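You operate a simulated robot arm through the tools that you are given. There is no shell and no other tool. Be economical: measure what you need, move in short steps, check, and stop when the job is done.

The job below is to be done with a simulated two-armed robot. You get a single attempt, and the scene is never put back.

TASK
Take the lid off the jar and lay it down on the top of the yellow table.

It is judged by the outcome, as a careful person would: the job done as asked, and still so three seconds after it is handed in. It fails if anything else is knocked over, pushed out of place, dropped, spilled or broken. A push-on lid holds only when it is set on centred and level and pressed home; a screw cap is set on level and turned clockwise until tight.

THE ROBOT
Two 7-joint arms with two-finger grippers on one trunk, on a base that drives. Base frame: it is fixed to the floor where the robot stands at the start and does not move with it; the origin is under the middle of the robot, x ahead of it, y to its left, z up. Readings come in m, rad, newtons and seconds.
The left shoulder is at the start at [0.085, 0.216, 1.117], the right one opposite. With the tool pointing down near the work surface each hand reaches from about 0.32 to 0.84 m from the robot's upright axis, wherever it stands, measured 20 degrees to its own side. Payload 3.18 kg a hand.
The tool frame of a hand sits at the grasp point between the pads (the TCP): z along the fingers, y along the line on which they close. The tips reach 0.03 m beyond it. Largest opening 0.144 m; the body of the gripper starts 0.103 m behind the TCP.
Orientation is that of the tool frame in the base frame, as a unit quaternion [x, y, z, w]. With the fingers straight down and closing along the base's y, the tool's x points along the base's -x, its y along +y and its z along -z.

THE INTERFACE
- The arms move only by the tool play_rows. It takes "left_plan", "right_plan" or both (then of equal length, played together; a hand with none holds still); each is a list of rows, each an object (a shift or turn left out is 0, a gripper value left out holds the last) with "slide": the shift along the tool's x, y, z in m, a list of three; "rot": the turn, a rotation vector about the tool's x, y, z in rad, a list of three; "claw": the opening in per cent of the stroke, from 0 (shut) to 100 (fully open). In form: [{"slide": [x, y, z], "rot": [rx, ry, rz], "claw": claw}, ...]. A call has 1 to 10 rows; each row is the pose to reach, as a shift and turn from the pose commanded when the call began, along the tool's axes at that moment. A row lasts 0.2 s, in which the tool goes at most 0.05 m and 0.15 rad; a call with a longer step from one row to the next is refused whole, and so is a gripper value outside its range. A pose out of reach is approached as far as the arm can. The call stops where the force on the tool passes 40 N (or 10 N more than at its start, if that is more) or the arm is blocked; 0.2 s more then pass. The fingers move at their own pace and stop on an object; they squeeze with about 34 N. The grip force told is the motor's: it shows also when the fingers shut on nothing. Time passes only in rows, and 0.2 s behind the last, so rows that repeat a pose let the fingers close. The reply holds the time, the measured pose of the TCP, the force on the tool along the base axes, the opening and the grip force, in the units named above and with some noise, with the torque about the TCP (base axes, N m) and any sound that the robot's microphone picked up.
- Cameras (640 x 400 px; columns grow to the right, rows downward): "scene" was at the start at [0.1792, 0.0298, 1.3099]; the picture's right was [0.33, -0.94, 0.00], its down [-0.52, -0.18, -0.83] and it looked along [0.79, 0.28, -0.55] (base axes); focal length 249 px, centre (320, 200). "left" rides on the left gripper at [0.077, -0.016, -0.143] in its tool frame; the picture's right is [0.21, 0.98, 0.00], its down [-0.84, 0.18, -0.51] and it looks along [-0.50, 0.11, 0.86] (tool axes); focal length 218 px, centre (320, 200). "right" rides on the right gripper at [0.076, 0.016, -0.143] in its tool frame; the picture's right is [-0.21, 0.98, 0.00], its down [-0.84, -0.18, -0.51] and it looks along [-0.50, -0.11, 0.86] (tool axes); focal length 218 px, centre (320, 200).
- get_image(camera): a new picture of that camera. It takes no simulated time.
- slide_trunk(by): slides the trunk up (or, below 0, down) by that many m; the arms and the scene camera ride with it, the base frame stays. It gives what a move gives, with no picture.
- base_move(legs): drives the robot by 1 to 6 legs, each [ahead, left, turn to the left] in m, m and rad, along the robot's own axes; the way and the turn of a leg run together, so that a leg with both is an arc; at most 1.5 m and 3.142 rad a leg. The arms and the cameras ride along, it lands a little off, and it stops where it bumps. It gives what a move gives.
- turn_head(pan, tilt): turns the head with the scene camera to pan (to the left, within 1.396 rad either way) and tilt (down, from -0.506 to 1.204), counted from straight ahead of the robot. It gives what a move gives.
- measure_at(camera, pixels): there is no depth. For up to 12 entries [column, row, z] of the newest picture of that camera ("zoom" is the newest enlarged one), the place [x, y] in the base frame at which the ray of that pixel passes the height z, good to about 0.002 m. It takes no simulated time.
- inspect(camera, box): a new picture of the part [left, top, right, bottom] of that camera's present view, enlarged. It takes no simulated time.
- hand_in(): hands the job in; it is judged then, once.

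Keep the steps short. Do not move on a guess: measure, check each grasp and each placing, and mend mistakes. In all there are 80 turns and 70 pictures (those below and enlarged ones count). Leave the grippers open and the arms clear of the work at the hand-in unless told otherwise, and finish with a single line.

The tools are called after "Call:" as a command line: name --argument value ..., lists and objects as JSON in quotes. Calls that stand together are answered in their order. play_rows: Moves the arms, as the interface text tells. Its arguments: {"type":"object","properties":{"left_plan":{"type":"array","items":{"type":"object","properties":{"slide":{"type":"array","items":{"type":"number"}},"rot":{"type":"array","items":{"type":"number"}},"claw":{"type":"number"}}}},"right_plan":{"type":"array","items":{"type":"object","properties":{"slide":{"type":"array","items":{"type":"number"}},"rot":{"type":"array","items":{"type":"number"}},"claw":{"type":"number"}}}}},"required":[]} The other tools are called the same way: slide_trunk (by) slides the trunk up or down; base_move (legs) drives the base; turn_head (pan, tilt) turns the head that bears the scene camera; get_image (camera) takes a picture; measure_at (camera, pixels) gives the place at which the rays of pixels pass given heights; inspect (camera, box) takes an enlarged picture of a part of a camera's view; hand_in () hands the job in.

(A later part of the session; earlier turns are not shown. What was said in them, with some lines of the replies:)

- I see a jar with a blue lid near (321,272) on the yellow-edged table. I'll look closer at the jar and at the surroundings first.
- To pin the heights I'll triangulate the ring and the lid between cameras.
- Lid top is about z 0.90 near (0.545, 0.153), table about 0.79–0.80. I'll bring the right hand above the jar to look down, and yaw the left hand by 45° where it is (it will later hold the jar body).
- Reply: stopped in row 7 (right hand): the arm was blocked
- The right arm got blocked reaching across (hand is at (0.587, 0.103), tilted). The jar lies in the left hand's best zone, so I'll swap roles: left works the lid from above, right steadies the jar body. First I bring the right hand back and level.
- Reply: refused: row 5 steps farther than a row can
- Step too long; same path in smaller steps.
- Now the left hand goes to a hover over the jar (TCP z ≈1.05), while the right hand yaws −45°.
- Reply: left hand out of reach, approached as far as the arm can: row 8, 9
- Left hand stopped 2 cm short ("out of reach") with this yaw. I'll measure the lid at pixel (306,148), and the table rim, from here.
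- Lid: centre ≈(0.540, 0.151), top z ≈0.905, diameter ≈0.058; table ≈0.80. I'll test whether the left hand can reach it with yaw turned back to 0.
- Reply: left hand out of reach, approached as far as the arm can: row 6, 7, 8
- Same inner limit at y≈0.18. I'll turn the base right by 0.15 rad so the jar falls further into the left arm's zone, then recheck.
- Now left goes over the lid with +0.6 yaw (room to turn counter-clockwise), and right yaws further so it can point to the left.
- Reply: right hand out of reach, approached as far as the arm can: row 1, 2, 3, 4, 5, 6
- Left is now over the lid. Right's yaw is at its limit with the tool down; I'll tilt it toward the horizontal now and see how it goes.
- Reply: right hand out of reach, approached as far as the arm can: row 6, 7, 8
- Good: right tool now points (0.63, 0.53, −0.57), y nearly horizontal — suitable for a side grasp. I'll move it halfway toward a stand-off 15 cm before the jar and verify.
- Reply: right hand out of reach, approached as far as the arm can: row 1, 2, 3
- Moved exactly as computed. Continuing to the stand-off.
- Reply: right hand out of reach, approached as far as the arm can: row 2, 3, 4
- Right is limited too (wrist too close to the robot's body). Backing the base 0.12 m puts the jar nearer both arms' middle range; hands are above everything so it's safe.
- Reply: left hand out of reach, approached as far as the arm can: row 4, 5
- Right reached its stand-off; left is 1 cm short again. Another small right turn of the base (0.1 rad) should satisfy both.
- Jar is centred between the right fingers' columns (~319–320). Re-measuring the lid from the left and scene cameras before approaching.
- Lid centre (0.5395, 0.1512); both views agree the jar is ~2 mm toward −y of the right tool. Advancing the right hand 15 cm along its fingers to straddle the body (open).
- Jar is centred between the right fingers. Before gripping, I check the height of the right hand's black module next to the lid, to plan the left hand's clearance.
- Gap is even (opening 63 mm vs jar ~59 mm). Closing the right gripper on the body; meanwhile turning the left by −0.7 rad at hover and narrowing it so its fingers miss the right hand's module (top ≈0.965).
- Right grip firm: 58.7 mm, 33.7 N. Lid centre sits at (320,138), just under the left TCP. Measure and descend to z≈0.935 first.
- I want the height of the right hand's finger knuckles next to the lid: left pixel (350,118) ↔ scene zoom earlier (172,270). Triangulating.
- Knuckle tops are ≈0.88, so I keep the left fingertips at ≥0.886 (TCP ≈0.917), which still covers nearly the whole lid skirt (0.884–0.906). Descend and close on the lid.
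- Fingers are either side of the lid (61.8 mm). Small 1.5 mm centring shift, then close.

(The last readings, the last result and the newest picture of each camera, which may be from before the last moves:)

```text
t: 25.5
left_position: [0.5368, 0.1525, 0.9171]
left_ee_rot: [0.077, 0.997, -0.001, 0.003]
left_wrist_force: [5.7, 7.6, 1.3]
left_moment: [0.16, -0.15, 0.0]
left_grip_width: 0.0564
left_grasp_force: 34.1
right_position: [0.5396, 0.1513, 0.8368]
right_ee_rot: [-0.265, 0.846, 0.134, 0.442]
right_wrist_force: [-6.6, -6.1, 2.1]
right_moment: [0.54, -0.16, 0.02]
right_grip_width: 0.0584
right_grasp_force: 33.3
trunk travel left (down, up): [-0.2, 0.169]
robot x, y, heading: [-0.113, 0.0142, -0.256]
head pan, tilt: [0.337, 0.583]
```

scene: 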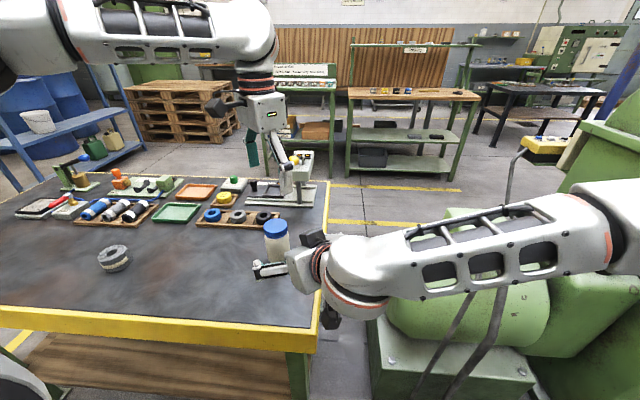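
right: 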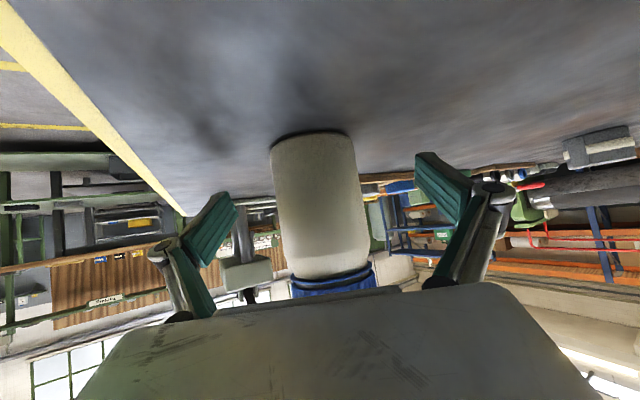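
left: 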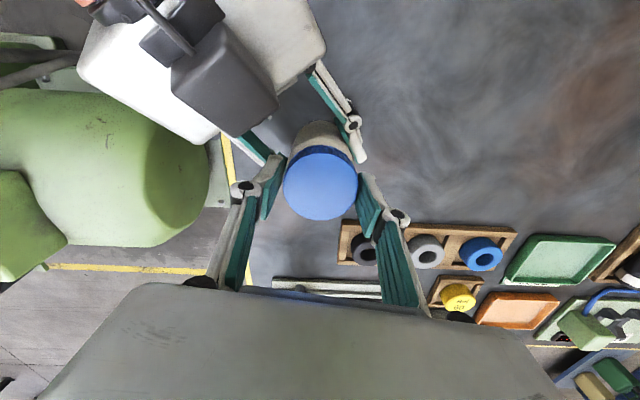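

Lid gripped (56.4 mm, 34 N). Now a small counter-clockwise turn (−0.3 rad about tool z) to feel the thread.

Call:
play_rows --left_plan '[{"rot": [0, 0, -0.1]}, {"rot": [0, 0, -0.2]}, {"rot": [0, 0, -0.3]}, {"rot": [0, 0, -0.3]}]'

Call:
inspect --camera "scene" --box '[230, 190, 326, 250]'

```text
t: 26.5
left_position: [0.5374, 0.1516, 0.9182]
left_ee_rot: [-0.073, 0.997, -0.001, 0.002]
left_wrist_force: [5.7, 5.9, 0.2]
left_moment: [0.18, -0.21, 0.0]
left_grip_width: 0.0566
left_grasp_force: 33.9
right_position: [0.5407, 0.1518, 0.8366]
right_ee_rot: [-0.266, 0.846, 0.134, 0.442]
right_wrist_force: [-7.1, -6.1, 2.8]
right_moment: [0.34, -0.18, 0.05]
right_grip_width: 0.0585
right_grasp_force: 34.0
trunk travel left (down, up): [-0.2, 0.169]
robot x, y, heading: [-0.1184, 0.0198, -0.253]
head pan, tilt: [0.337, 0.583]
```

```text
6.67 times, centred on (278, 220) of scene
```

zoom: 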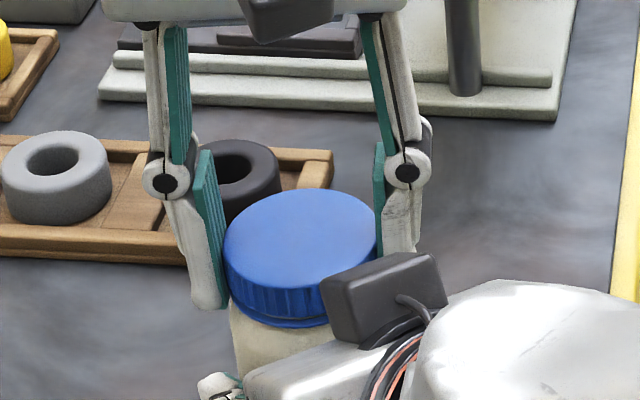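

It turned with almost no torque. Continue the stroke, −0.8 rad more.

Call:
play_rows --left_plan '[{"rot": [0, 0, -0.13]}, {"rot": [0, 0, -0.26]}, {"rot": [0, 0, -0.39]}, {"rot": [0, 0, -0.52]}, {"rot": [0, 0, -0.66]}, {"rot": [0, 0, -0.8]}, {"rot": [0, 0, -0.8]}]'

Call:
inspect --camera "scene" --box '[230, 190, 326, 250]'

Call:
get_image --camera "left"

```text
t: 28.1
left_position: [0.5374, 0.1512, 0.9176]
left_ee_rot: [-0.456, 0.89, -0.003, 0.0]
left_wrist_force: [0.9, -4.3, 1.4]
left_moment: [-0.14, -0.08, 0.03]
left_grip_width: 0.0566
left_grasp_force: 34.2
right_position: [0.5408, 0.152, 0.8374]
right_ee_rot: [-0.265, 0.846, 0.134, 0.442]
right_wrist_force: [-0.1, 2.6, 0.0]
right_moment: [-0.28, 0.08, 0.02]
right_grip_width: 0.0584
right_grasp_force: 34.0
trunk travel left (down, up): [-0.2, 0.169]
robot x, y, heading: [-0.1184, 0.0194, -0.259]
head pan, tilt: [0.337, 0.583]
```

```text
6.67 times, centred on (278, 220) of scene
```

zoom: 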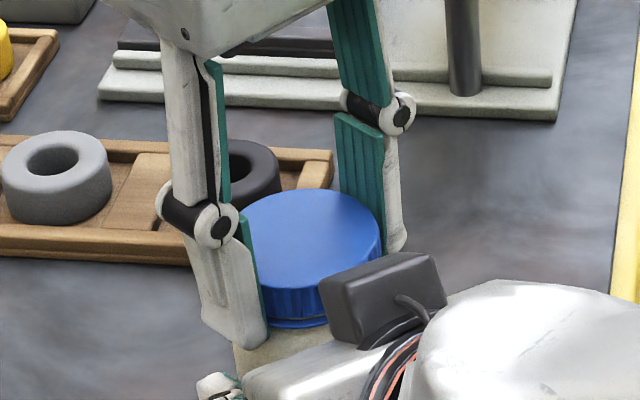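

```text
34 pictures are left
```

left: 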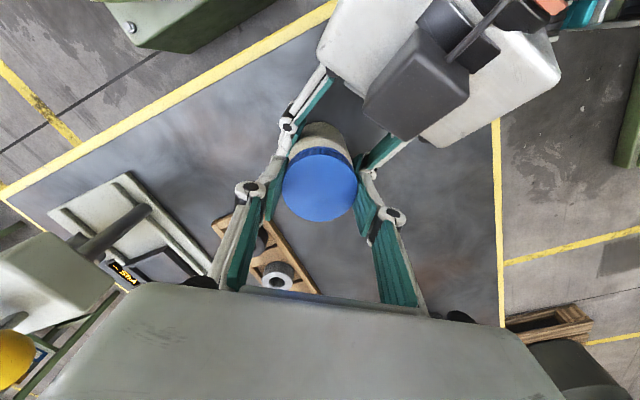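

1.1 rad turned, torque still ~0. Test with a gentle 6 mm lift to see whether the lid comes free or resists.

Call:
play_rows --left_plan '[{"slide": [0, 0, -0.003]}, {"slide": [0, 0, -0.006]}, {"slide": [0, 0, -0.006]}]'

Call:
inspect --camera "scene" --box '[230, 190, 326, 250]'

```text
t: 28.9
left_position: [0.538, 0.1524, 0.9214]
left_ee_rot: [-0.456, 0.89, 0.0, 0.001]
left_wrist_force: [8.1, -5.6, -27.0]
left_moment: [-0.58, -0.44, -0.02]
left_grip_width: 0.0566
left_grasp_force: 34.0
right_position: [0.54, 0.153, 0.8385]
right_ee_rot: [-0.266, 0.845, 0.135, 0.443]
right_wrist_force: [-8.4, 5.3, 22.7]
right_moment: [0.16, -0.2, 0.01]
right_grip_width: 0.0586
right_grasp_force: 34.9
trunk travel left (down, up): [-0.2, 0.169]
robot x, y, heading: [-0.1141, 0.0151, -0.26]
head pan, tilt: [0.337, 0.583]
```

```text
6.67 times, centred on (278, 220) of scene
```

zoom: 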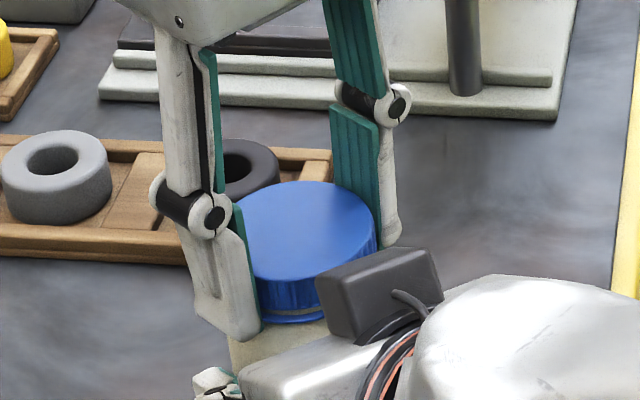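

It resists at 27 N, so it's a thread still engaged (the gap to the ring has grown). I relax, open, turn back 1.1 rad, ready for another stroke.

Call:
play_rows --left_plan '[{"slide": [0, 0, 0.004]}, {"slide": [0, 0, 0.004], "claw": 55}, {"slide": [0, 0, 0.004], "rot": [0, 0, 0.14]}, {"slide": [0, 0, 0.004], "rot": [0, 0, 0.28]}, {"slide": [0, 0, 0.004], "rot": [0, 0, 0.42]}, {"slide": [0, 0, 0.004], "rot": [0, 0, 0.56]}, {"slide": [0, 0, 0.004], "rot": [0, 0, 0.7]}, {"slide": [0, 0, 0.004], "rot": [0, 0, 0.84]}, {"slide": [0, 0, 0.004], "rot": [0, 0, 0.98]}, {"slide": [0, 0, 0.004], "rot": [0, 0, 1.12]}]'

Call:
inspect --camera "scene" --box '[230, 190, 326, 250]'

```text
t: 31.1
left_position: [0.5368, 0.1511, 0.9205]
left_ee_rot: [0.087, 0.996, -0.001, 0.003]
left_wrist_force: [-0.7, -1.1, -0.1]
left_moment: [0.0, -0.01, 0.0]
left_grip_width: 0.0793
left_grasp_force: 0.0
right_position: [0.5409, 0.1527, 0.8359]
right_ee_rot: [-0.266, 0.846, 0.135, 0.441]
right_wrist_force: [0.2, -1.3, -1.5]
right_moment: [-0.01, 0.05, 0.01]
right_grip_width: 0.0585
right_grasp_force: 34.5
trunk travel left (down, up): [-0.2, 0.169]
robot x, y, heading: [-0.1144, 0.0178, -0.257]
head pan, tilt: [0.337, 0.583]
```

```text
6.67 times, centred on (278, 220) of scene
```

zoom: 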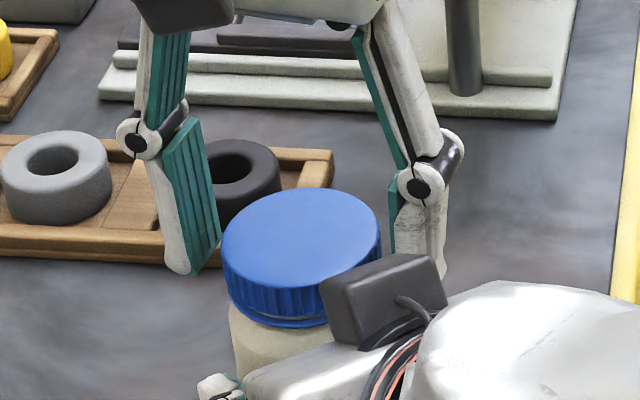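

Second stroke: lower 2 mm, close, and turn −1.12 rad.

Call:
play_rows --left_plan '[{"slide": [0, 0, 0.002], "claw": 25}, {"slide": [0, 0, 0.002], "claw": 25}, {"slide": [0, 0, 0.002], "rot": [0, 0, -0.14]}, {"slide": [0, 0, 0.002], "rot": [0, 0, -0.28]}, {"slide": [0, 0, 0.002], "rot": [0, 0, -0.42]}, {"slide": [0, 0, 0.002], "rot": [0, 0, -0.56]}, {"slide": [0, 0, 0.002], "rot": [0, 0, -0.7]}, {"slide": [0, 0, 0.002], "rot": [0, 0, -0.84]}, {"slide": [0, 0, 0.002], "rot": [0, 0, -0.98]}, {"slide": [0, 0, 0.002], "rot": [0, 0, -1.12]}]'

Call:
inspect --camera "scene" --box '[230, 190, 326, 250]'

```text
t: 33.1
left_position: [0.5383, 0.1506, 0.9213]
left_ee_rot: [-0.38, 0.925, -0.004, 0.003]
left_wrist_force: [-3.3, 2.6, 9.2]
left_moment: [0.23, 0.25, -0.01]
left_grip_width: 0.0561
left_grasp_force: 34.0
right_position: [0.539, 0.1513, 0.8361]
right_ee_rot: [-0.265, 0.847, 0.133, 0.441]
right_wrist_force: [1.5, -0.8, 2.6]
right_moment: [-0.02, 0.37, 0.05]
right_grip_width: 0.0582
right_grasp_force: 34.1
trunk travel left (down, up): [-0.2, 0.169]
robot x, y, heading: [-0.1175, 0.0177, -0.259]
head pan, tilt: [0.337, 0.583]
stopped in row 10 (left hand): the force on the tool passed its limit at 40 N (the readings are from after the stop); the commanded pose is now the measured one
```

```text
6.67 times, centred on (278, 220) of scene
```

zoom: 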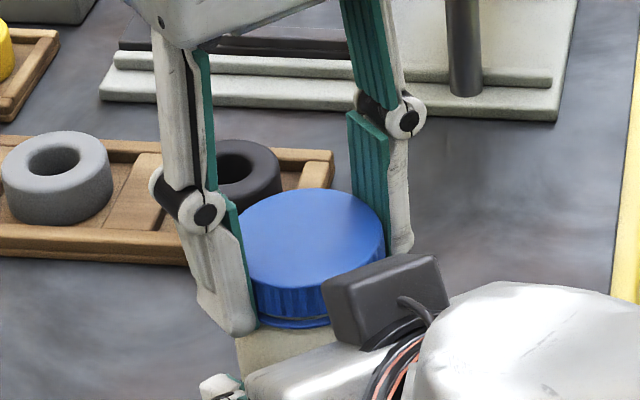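

The lid pushed the hand up (z 0.921, 40 N) – the thread is lifting it. Check with a small 5 mm lift.

Call:
play_rows --left_plan '[{"slide": [0, 0, -0.0025]}, {"slide": [0, 0, -0.005]}, {"slide": [0, 0, -0.005]}]'

Call:
inspect --camera "scene" --box '[230, 190, 326, 250]'

```text
t: 33.9
left_position: [0.538, 0.1509, 0.9222]
left_ee_rot: [-0.381, 0.925, -0.002, 0.002]
left_wrist_force: [8.0, 2.1, -23.4]
left_moment: [-0.12, -0.54, 0.04]
left_grip_width: 0.0557
left_grasp_force: 33.6
right_position: [0.5403, 0.1528, 0.8362]
right_ee_rot: [-0.266, 0.846, 0.135, 0.442]
right_wrist_force: [-8.8, -1.7, 17.8]
right_moment: [0.26, -0.16, 0.02]
right_grip_width: 0.0583
right_grasp_force: 34.3
trunk travel left (down, up): [-0.2, 0.169]
robot x, y, heading: [-0.1186, 0.0183, -0.257]
head pan, tilt: [0.337, 0.583]
```

```text
6.67 times, centred on (278, 220) of scene
```

zoom: 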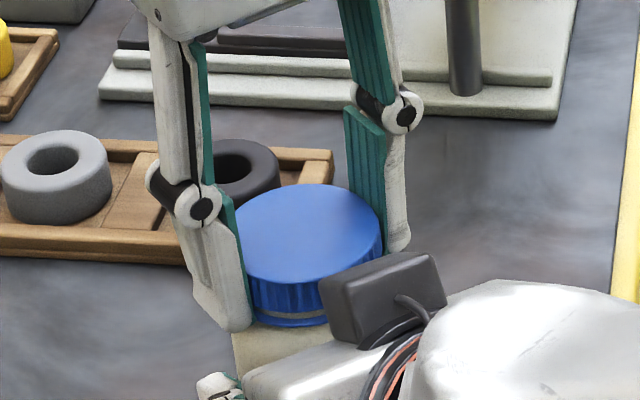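

Neck now visible under the lid; thread still engaged. Open, turn back, next stroke with a rise of ~3 mm built in.

Call:
play_rows --left_plan '[{"slide": [0, 0, 0.004]}, {"slide": [0, 0, 0.004], "claw": 55}, {"slide": [0, 0, 0.004], "rot": [0, 0, 0.14]}, {"slide": [0, 0, 0.004], "rot": [0, 0, 0.28]}, {"slide": [0, 0, 0.004], "rot": [0, 0, 0.42]}, {"slide": [0, 0, 0.004], "rot": [0, 0, 0.56]}, {"slide": [0, 0, 0.004], "rot": [0, 0, 0.7]}, {"slide": [0, 0, 0.004], "rot": [0, 0, 0.84]}, {"slide": [0, 0, 0.004], "rot": [0, 0, 0.97]}, {"slide": [0, 0, 0.004], "rot": [0, 0, 0.97]}]'

Call:
play_rows --left_plan '[{"slide": [0, 0, 0.0], "claw": 25}, {"slide": [0, 0, 0.0], "claw": 25}, {"slide": [0, 0, -0.0003], "rot": [0, 0, -0.14]}, {"slide": [0, 0, -0.0006], "rot": [0, 0, -0.28]}, {"slide": [0, 0, -0.0009], "rot": [0, 0, -0.42]}, {"slide": [0, 0, -0.0012], "rot": [0, 0, -0.56]}, {"slide": [0, 0, -0.0015], "rot": [0, 0, -0.7]}, {"slide": [0, 0, -0.0018], "rot": [0, 0, -0.84]}, {"slide": [0, 0, -0.0021], "rot": [0, 0, -0.98]}, {"slide": [0, 0, -0.0024], "rot": [0, 0, -1.12]}]'

Call:
inspect --camera "scene" --box '[230, 190, 326, 250]'

```text
t: 36.1
left_position: [0.5382, 0.1503, 0.9209]
left_ee_rot: [0.096, 0.995, -0.001, 0.004]
left_wrist_force: [-0.9, 0.0, 0.1]
left_moment: [0.0, 0.0, 0.03]
left_grip_width: 0.0791
left_grasp_force: 0.0
right_position: [0.5393, 0.1507, 0.8359]
right_ee_rot: [-0.265, 0.847, 0.134, 0.441]
right_wrist_force: [1.0, -2.1, 10.3]
right_moment: [0.01, 0.26, 0.02]
right_grip_width: 0.0587
right_grasp_force: 34.6
trunk travel left (down, up): [-0.2, 0.169]
robot x, y, heading: [-0.1152, 0.0156, -0.256]
head pan, tilt: [0.337, 0.583]
```

```text
t: 38.3
left_position: [0.5383, 0.1509, 0.925]
left_ee_rot: [-0.449, 0.893, -0.004, 0.004]
left_wrist_force: [0.1, -0.1, -1.3]
left_moment: [0.0, 0.02, -0.03]
left_grip_width: 0.0563
left_grasp_force: 33.9
right_position: [0.5395, 0.151, 0.8354]
right_ee_rot: [-0.265, 0.847, 0.133, 0.44]
right_wrist_force: [2.5, 0.5, 7.8]
right_moment: [0.25, 0.09, -0.04]
right_grip_width: 0.0583
right_grasp_force: 33.6
trunk travel left (down, up): [-0.2, 0.169]
robot x, y, heading: [-0.1179, 0.0184, -0.255]
head pan, tilt: [0.337, 0.583]
```

```text
6.67 times, centred on (278, 220) of scene
```

zoom: 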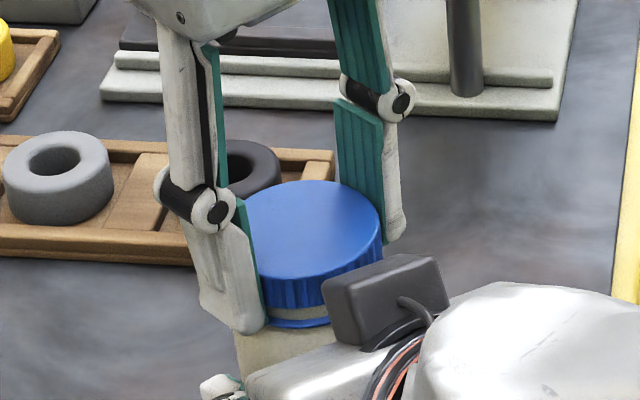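

Lid clearly higher and no force on the hand. Test lift of 8 mm.

Call:
play_rows --left_plan '[{"slide": [0, 0, -0.002]}, {"slide": [0, 0, -0.004]}, {"slide": [0, 0, -0.006]}, {"slide": [0, 0, -0.008]}, {"slide": [0, 0, -0.008]}]'

Call:
inspect --camera "scene" --box '[230, 190, 326, 250]'

```text
t: 39.5
left_position: [0.5373, 0.1497, 0.9311]
left_ee_rot: [-0.449, 0.894, -0.005, 0.003]
left_wrist_force: [0.3, 0.7, -0.3]
left_moment: [0.02, -0.01, 0.0]
left_grip_width: 0.0564
left_grasp_force: 34.1
right_position: [0.5394, 0.151, 0.8355]
right_ee_rot: [-0.265, 0.847, 0.133, 0.441]
right_wrist_force: [2.1, 1.5, 9.6]
right_moment: [0.32, 0.05, -0.06]
right_grip_width: 0.0584
right_grasp_force: 34.5
trunk travel left (down, up): [-0.2, 0.169]
robot x, y, heading: [-0.1167, 0.0196, -0.255]
head pan, tilt: [0.337, 0.583]
```

```text
6.67 times, centred on (278, 220) of scene
```

zoom: 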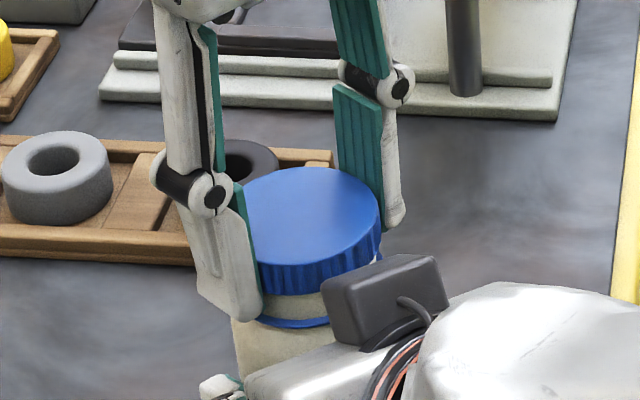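

No resistance: the lid is off. Lift straight up another 10 cm.

Call:
play_rows --left_plan '[{"slide": [0, 0, -0.01]}, {"slide": [0, 0, -0.02]}, {"slide": [0, 0, -0.04]}, {"slide": [0, 0, -0.06]}, {"slide": [0, 0, -0.085]}, {"slide": [0, 0, -0.105]}, {"slide": [0, 0, -0.105]}]'

Call:
get_image --camera "scene"

Call:
get_image --camera "left"

```text
t: 41.1
left_position: [0.5376, 0.1505, 1.0353]
left_ee_rot: [-0.448, 0.894, -0.005, 0.003]
left_wrist_force: [-0.3, 0.0, 0.5]
left_moment: [-0.03, 0.04, 0.01]
left_grip_width: 0.0557
left_grasp_force: 33.9
right_position: [0.5403, 0.151, 0.8355]
right_ee_rot: [-0.265, 0.847, 0.133, 0.441]
right_wrist_force: [-0.9, 1.8, 8.4]
right_moment: [0.31, 0.12, 0.02]
right_grip_width: 0.0581
right_grasp_force: 33.9
trunk travel left (down, up): [-0.2, 0.169]
robot x, y, heading: [-0.1164, 0.0187, -0.258]
head pan, tilt: [0.337, 0.583]
```

```text
27 pictures are left
```

scene: 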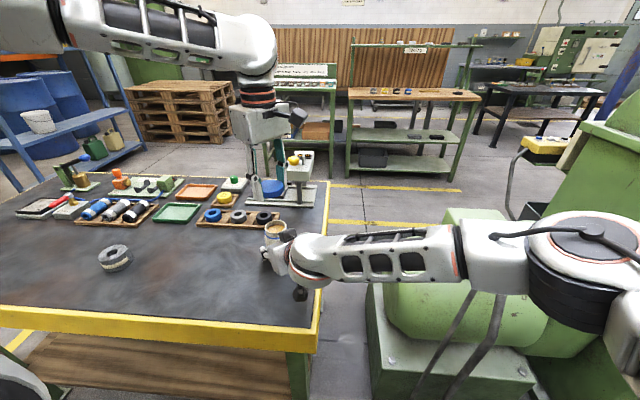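

```text
26 pictures are left
```

left: 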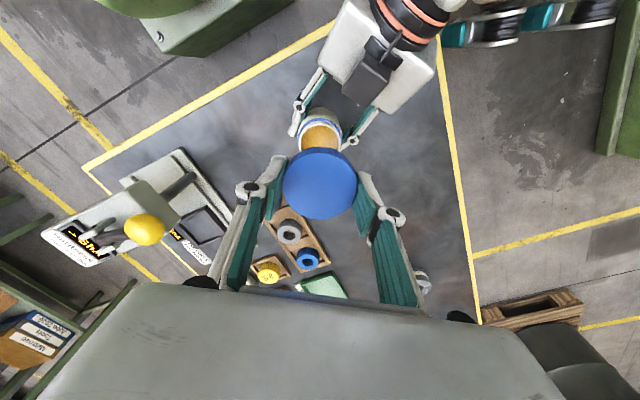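

Lid is off and level in the left hand; the jar stands with contents. A clear spot lies left of the jar around scene pixel (195,270); I measure it.

Call:
measure_at --camera "scene" --pixels '[[195, 268, 0.8], [195, 312, 0.8], [128, 265, 0.8], [200, 225, 0.8], [275, 250, 0.84]]'

Call:
play_rows --left_plan '[{"slide": [-0.0243, 0.0276, 0]}, {"slide": [-0.0487, 0.0552, 0]}, {"slide": [-0.073, 0.0828, 0]}, {"slide": [-0.0974, 0.1104, 0]}, {"slide": [-0.1217, 0.138, 0]}, {"slide": [-0.1217, 0.138, 0]}]'

Call:
get_image --camera "scene"

```text
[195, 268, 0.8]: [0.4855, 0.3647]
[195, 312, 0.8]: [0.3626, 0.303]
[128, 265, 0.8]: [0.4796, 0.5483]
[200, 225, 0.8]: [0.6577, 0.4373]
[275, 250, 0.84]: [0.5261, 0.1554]
```

```text
t: 42.5
left_position: [0.4997, 0.3302, 1.0361]
left_ee_rot: [-0.448, 0.894, -0.004, 0.002]
left_wrist_force: [0.9, 0.0, 0.1]
left_moment: [0.01, 0.01, 0.0]
left_grip_width: 0.0564
left_grasp_force: 33.6
right_position: [0.5387, 0.1516, 0.8354]
right_ee_rot: [-0.265, 0.847, 0.133, 0.441]
right_wrist_force: [-1.4, 0.6, 6.9]
right_moment: [0.24, 0.09, 0.09]
right_grip_width: 0.0586
right_grasp_force: 33.8
trunk travel left (down, up): [-0.2, 0.169]
robot x, y, heading: [-0.1191, 0.0179, -0.256]
head pan, tilt: [0.337, 0.583]
```

```text
25 pictures are left
```

scene: 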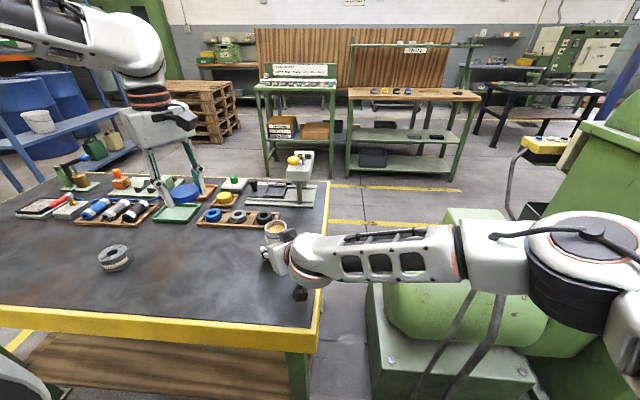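

(0.50, 0.33) is clear (ring beyond y 0.5, racks beyond x 0.65). Descend to z≈0.85.

Call:
play_rows --left_plan '[{"slide": [0, 0, 0.04]}, {"slide": [0, 0, 0.08]}, {"slide": [0, 0, 0.12]}, {"slide": [0, 0, 0.155]}, {"slide": [0, 0, 0.18]}, {"slide": [0, 0, 0.186]}, {"slide": [0, 0, 0.186]}]'

Call:
inspect --camera "scene" --box '[150, 210, 278, 290]'

```text
t: 44.1
left_position: [0.5024, 0.3305, 0.8475]
left_ee_rot: [-0.449, 0.894, -0.004, 0.003]
left_wrist_force: [-0.1, -0.1, -0.3]
left_moment: [0.0, 0.01, 0.04]
left_grip_width: 0.0563
left_grasp_force: 34.1
right_position: [0.5394, 0.1502, 0.8363]
right_ee_rot: [-0.265, 0.847, 0.133, 0.442]
right_wrist_force: [-1.5, -0.2, 4.8]
right_moment: [0.19, 0.07, 0.05]
right_grip_width: 0.0584
right_grasp_force: 33.8
trunk travel left (down, up): [-0.2, 0.169]
robot x, y, heading: [-0.1155, 0.0198, -0.256]
head pan, tilt: [0.337, 0.583]
```

```text
5.00 times, centred on (214, 250) of scene
```

zoom: 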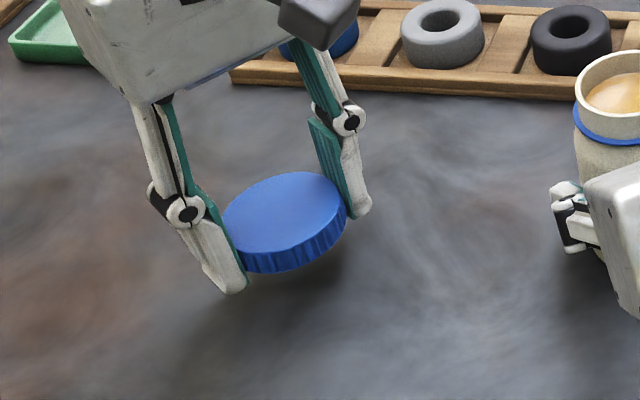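

Lid is about a centimetre above the table. Lowering in millimetre steps.

Call:
play_rows --left_plan '[{"slide": [0, 0, 0.003]}, {"slide": [0, 0, 0.006]}, {"slide": [0, 0, 0.009]}, {"slide": [0, 0, 0.011]}, {"slide": [0, 0, 0.011]}]'

Call:
inspect --camera "scene" --box '[160, 230, 256, 290]'

```text
t: 45.3
left_position: [0.5024, 0.3305, 0.8372]
left_ee_rot: [-0.448, 0.894, -0.004, 0.003]
left_wrist_force: [0.4, -0.3, 0.9]
left_moment: [-0.03, 0.02, -0.01]
left_grip_width: 0.056
left_grasp_force: 34.6
right_position: [0.5401, 0.1505, 0.8354]
right_ee_rot: [-0.265, 0.847, 0.133, 0.441]
right_wrist_force: [-1.5, 0.3, 4.7]
right_moment: [0.18, 0.05, 0.02]
right_grip_width: 0.0581
right_grasp_force: 34.2
trunk travel left (down, up): [-0.2, 0.169]
robot x, y, heading: [-0.1152, 0.0171, -0.255]
head pan, tilt: [0.337, 0.583]
```

```text
6.67 times, centred on (208, 260) of scene
```

zoom: 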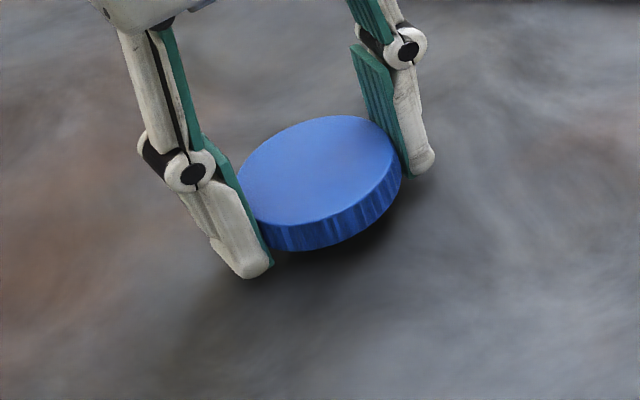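

Still free; continue 1 mm at a time.

Call:
play_rows --left_plan '[{"slide": [0, 0, 0.001]}, {"slide": [0, 0, 0.002]}, {"slide": [0, 0, 0.003]}, {"slide": [0, 0, 0.004]}, {"slide": [0, 0, 0.004]}]'

Call:
get_image --camera "left"

```text
t: 46.5
left_position: [0.5003, 0.3307, 0.8333]
left_ee_rot: [-0.449, 0.894, -0.004, 0.003]
left_wrist_force: [-0.3, 0.3, 0.3]
left_moment: [0.01, -0.02, -0.02]
left_grip_width: 0.056
left_grasp_force: 33.8
right_position: [0.5402, 0.1503, 0.8362]
right_ee_rot: [-0.265, 0.847, 0.133, 0.441]
right_wrist_force: [-1.2, 0.5, 4.0]
right_moment: [0.16, 0.07, 0.04]
right_grip_width: 0.0584
right_grasp_force: 33.9
trunk travel left (down, up): [-0.2, 0.169]
robot x, y, heading: [-0.1177, 0.017, -0.252]
head pan, tilt: [0.337, 0.583]
```

```text
22 pictures are left
```

left: 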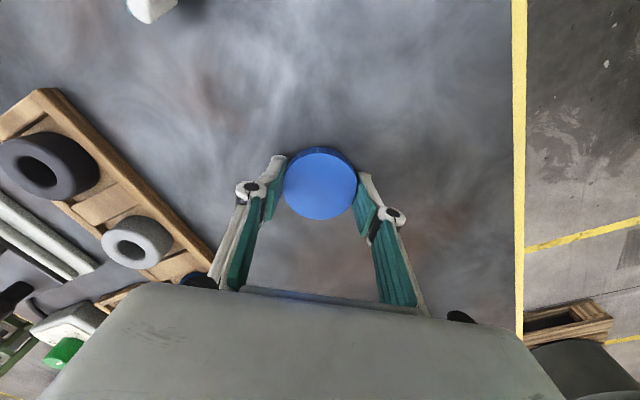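

No contact yet; continuing down up to 5 mm.

Call:
play_rows --left_plan '[{"slide": [0, 0, 0.001]}, {"slide": [0, 0, 0.002]}, {"slide": [0, 0, 0.003]}, {"slide": [0, 0, 0.004]}, {"slide": [0, 0, 0.004]}]'

Call:
inspect --camera "scene" --box '[160, 230, 256, 290]'

```text
t: 47.7
left_position: [0.5005, 0.3295, 0.8306]
left_ee_rot: [-0.449, 0.894, -0.004, 0.003]
left_wrist_force: [0.0, 0.1, 1.4]
left_moment: [0.0, 0.07, -0.01]
left_grip_width: 0.0563
left_grasp_force: 34.0
right_position: [0.5415, 0.1506, 0.8357]
right_ee_rot: [-0.265, 0.847, 0.133, 0.441]
right_wrist_force: [-1.6, -0.3, 3.5]
right_moment: [0.18, 0.05, 0.03]
right_grip_width: 0.0583
right_grasp_force: 34.2
trunk travel left (down, up): [-0.2, 0.169]
robot x, y, heading: [-0.1193, 0.0147, -0.253]
head pan, tilt: [0.337, 0.583]
```

```text
6.67 times, centred on (208, 260) of scene
```

zoom: 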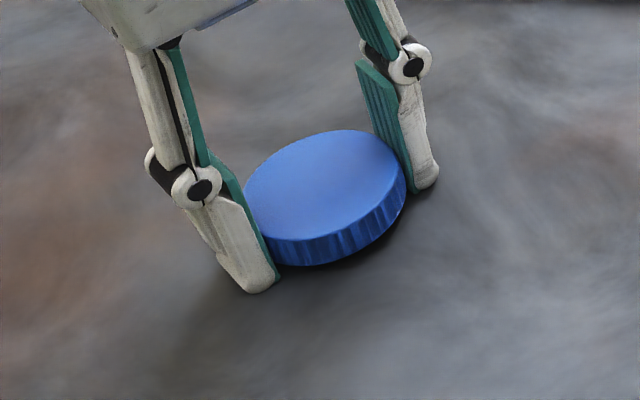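

Just 1.4 N. Two–three more millimetres.

Call:
play_rows --left_plan '[{"slide": [0, 0, 0.001]}, {"slide": [0, 0, 0.002]}, {"slide": [0, 0, 0.003]}, {"slide": [0, 0, 0.003]}]'

```text
t: 48.7
left_position: [0.501, 0.3302, 0.8298]
left_ee_rot: [-0.448, 0.894, -0.004, 0.004]
left_wrist_force: [-4.8, 8.6, 31.5]
left_moment: [0.74, 1.05, -0.23]
left_grip_width: 0.0561
left_grasp_force: 33.9
right_position: [0.5388, 0.151, 0.8366]
right_ee_rot: [-0.265, 0.846, 0.133, 0.443]
right_wrist_force: [0.4, 0.0, -4.1]
right_moment: [-0.02, 0.02, -0.01]
right_grip_width: 0.0584
right_grasp_force: 34.8
trunk travel left (down, up): [-0.2, 0.169]
robot x, y, heading: [-0.1196, 0.0156, -0.255]
head pan, tilt: [0.337, 0.583]
```

Contact with the table. Ease up 2 mm and open.

Call:
play_rows --left_plan '[{"slide": [0, 0, -0.002]}, {"slide": [0, 0, -0.002]}, {"slide": [0, 0, -0.002], "claw": 42}, {"slide": [0, 0, -0.002], "claw": 50}, {"slide": [0, 0, -0.002], "claw": 60}, {"slide": [0, 0, -0.002], "claw": 60}]'

Call:
inspect --camera "scene" --box '[160, 230, 256, 290]'

```text
t: 50.1
left_position: [0.5019, 0.3303, 0.8289]
left_ee_rot: [-0.448, 0.894, -0.003, 0.003]
left_wrist_force: [0.5, -0.5, -0.3]
left_moment: [-0.01, -0.03, 0.01]
left_grip_width: 0.0862
left_grasp_force: 0.0
right_position: [0.5401, 0.1501, 0.8353]
right_ee_rot: [-0.264, 0.847, 0.133, 0.441]
right_wrist_force: [-0.2, -0.3, 3.1]
right_moment: [0.05, 0.08, 0.06]
right_grip_width: 0.0584
right_grasp_force: 33.7
trunk travel left (down, up): [-0.2, 0.169]
robot x, y, heading: [-0.1183, 0.0201, -0.256]
head pan, tilt: [0.337, 0.583]
```

```text
6.67 times, centred on (208, 260) of scene
```

zoom: 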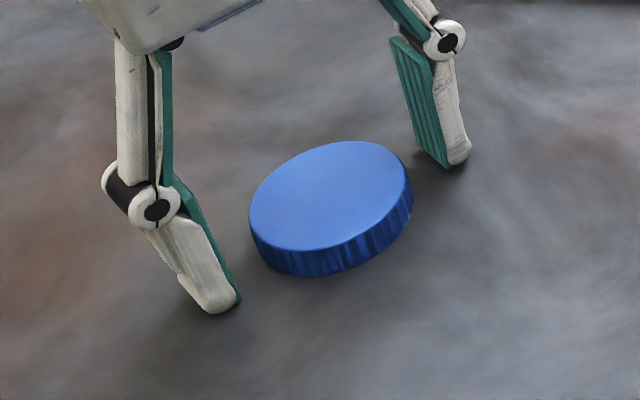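

Lid lies flat on the table. Raise the left hand and slowly open the right around the jar.

Call:
play_rows --left_plan '[{"slide": [0, 0, -0.01]}, {"slide": [0, 0, -0.04]}, {"slide": [0, 0, -0.08]}, {"slide": [0, 0, -0.12]}, {"slide": [0, 0, -0.16]}, {"slide": [0, 0, -0.19]}]' --right_plan '[{"claw": 38}, {"claw": 42}, {"claw": 45}, {"claw": 60}, {"claw": 80}, {"claw": 100}]'

Call:
get_image --camera "right"

Call:
get_image --camera "scene"

```text
t: 51.5
left_position: [0.4993, 0.3318, 1.0178]
left_ee_rot: [-0.448, 0.894, -0.004, 0.001]
left_wrist_force: [0.2, 0.2, -0.5]
left_moment: [-0.01, -0.01, 0.03]
left_grip_width: 0.0863
left_grasp_force: 0.1
right_position: [0.5399, 0.1506, 0.8356]
right_ee_rot: [-0.265, 0.847, 0.134, 0.442]
right_wrist_force: [0.8, -0.6, -0.3]
right_moment: [0.02, 0.01, 0.0]
right_grip_width: 0.144
right_grasp_force: 0.0
trunk travel left (down, up): [-0.2, 0.169]
robot x, y, heading: [-0.1127, 0.0182, -0.252]
head pan, tilt: [0.337, 0.583]
```

```text
19 pictures are left
```

right: 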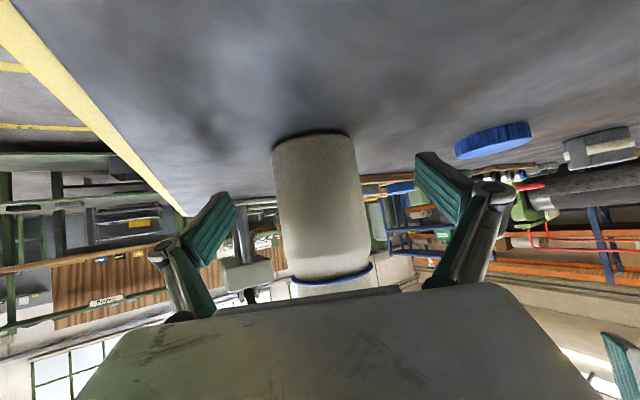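

```text
18 pictures are left
```

scene: 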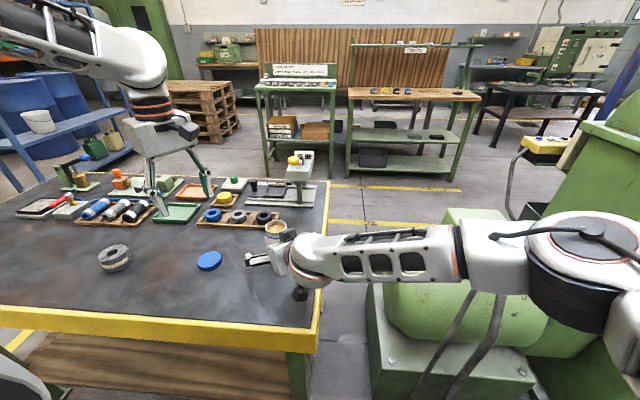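

Jar upright and free, lid at (209,261) flat. Retreat the right hand straight back along its fingers.

Call:
play_rows --right_plan '[{"slide": [0, 0, -0.03]}, {"slide": [0, 0, -0.06]}, {"slide": [0, 0, -0.09]}, {"slide": [0, 0, -0.12]}, {"slide": [0, 0, -0.15]}, {"slide": [0, 0, -0.18]}, {"slide": [0, 0, -0.18]}]' --left_plan '[{"claw": 100}, {"claw": 100}, {"claw": 100}, {"claw": 100}, {"claw": 100}, {"claw": 100}, {"claw": 100}]'

Call:
get_image --camera "scene"

Call:
inspect --camera "scene" --box '[170, 200, 330, 300]'

```text
t: 53.1
left_position: [0.5012, 0.3317, 1.018]
left_ee_rot: [-0.448, 0.894, -0.004, 0.003]
left_wrist_force: [-0.5, -0.7, -0.9]
left_moment: [0.03, 0.04, -0.02]
left_grip_width: 0.1442
left_grasp_force: 0.1
right_position: [0.4187, 0.0704, 0.9374]
right_ee_rot: [-0.264, 0.848, 0.133, 0.44]
right_wrist_force: [-0.6, 1.0, 0.6]
right_moment: [-0.02, -0.01, -0.03]
right_grip_width: 0.1443
right_grasp_force: 0.0
trunk travel left (down, up): [-0.2, 0.169]
robot x, y, heading: [-0.1165, 0.0195, -0.256]
head pan, tilt: [0.337, 0.583]
```

```text
17 pictures are left
```

scene: 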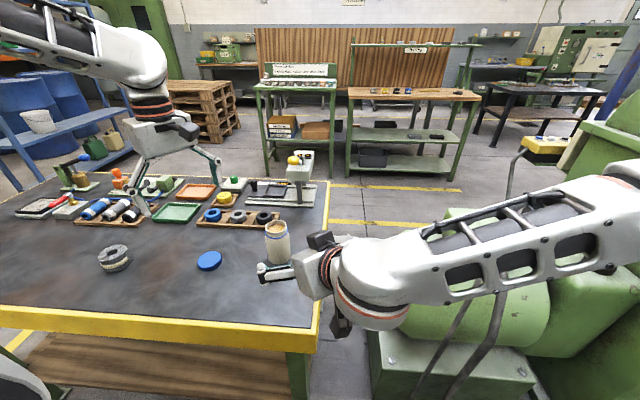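

```text
4.00 times, centred on (250, 250) of scene
```

zoom: 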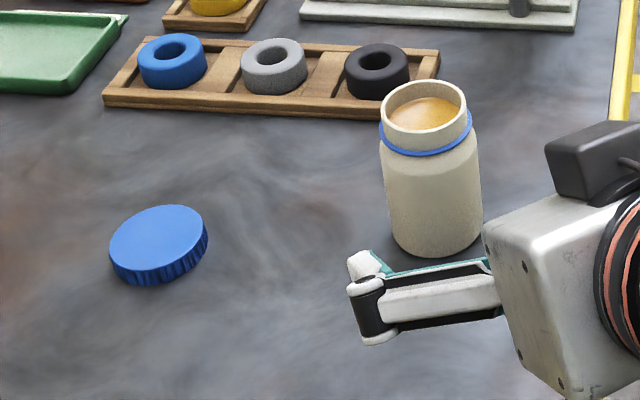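

The jar stands upright and full where it was, and the lid lies flat on the table. I move the right hand a bit further away, then hand in.

Call:
play_rows --right_plan '[{"slide": [-0.02, 0, -0.03]}, {"slide": [-0.04, 0, -0.06]}, {"slide": [-0.06, 0, -0.09]}, {"slide": [-0.06, 0, -0.09]}]'

Call:
get_image --camera "scene"

```text
t: 54.1
left_position: [0.5016, 0.332, 1.0171]
left_ee_rot: [-0.448, 0.894, -0.004, 0.002]
left_wrist_force: [0.4, 0.3, -0.2]
left_moment: [0.01, 0.06, 0.01]
left_grip_width: 0.1441
left_grasp_force: 0.0
right_position: [0.387, 0.0459, 1.0376]
right_ee_rot: [-0.265, 0.848, 0.134, 0.44]
right_wrist_force: [-0.5, 0.5, 0.2]
right_moment: [0.02, -0.01, 0.04]
right_grip_width: 0.1443
right_grasp_force: 0.0
trunk travel left (down, up): [-0.2, 0.169]
robot x, y, heading: [-0.114, 0.0155, -0.256]
head pan, tilt: [0.337, 0.583]
```

```text
15 pictures are left
```

scene: 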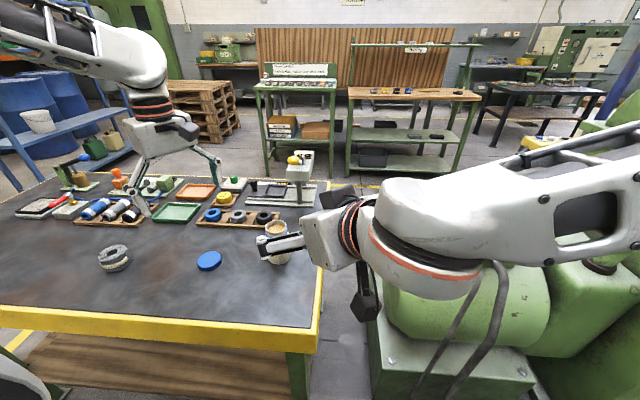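

Both hands are open and clear, so I hand the job in.

Call:
hand_in

```text
The job is handed in.
```

The lid is unscrewed and lies flat on the yellow table; the jar stands upright where it was, nothing else was moved, and both grippers are open and clear.
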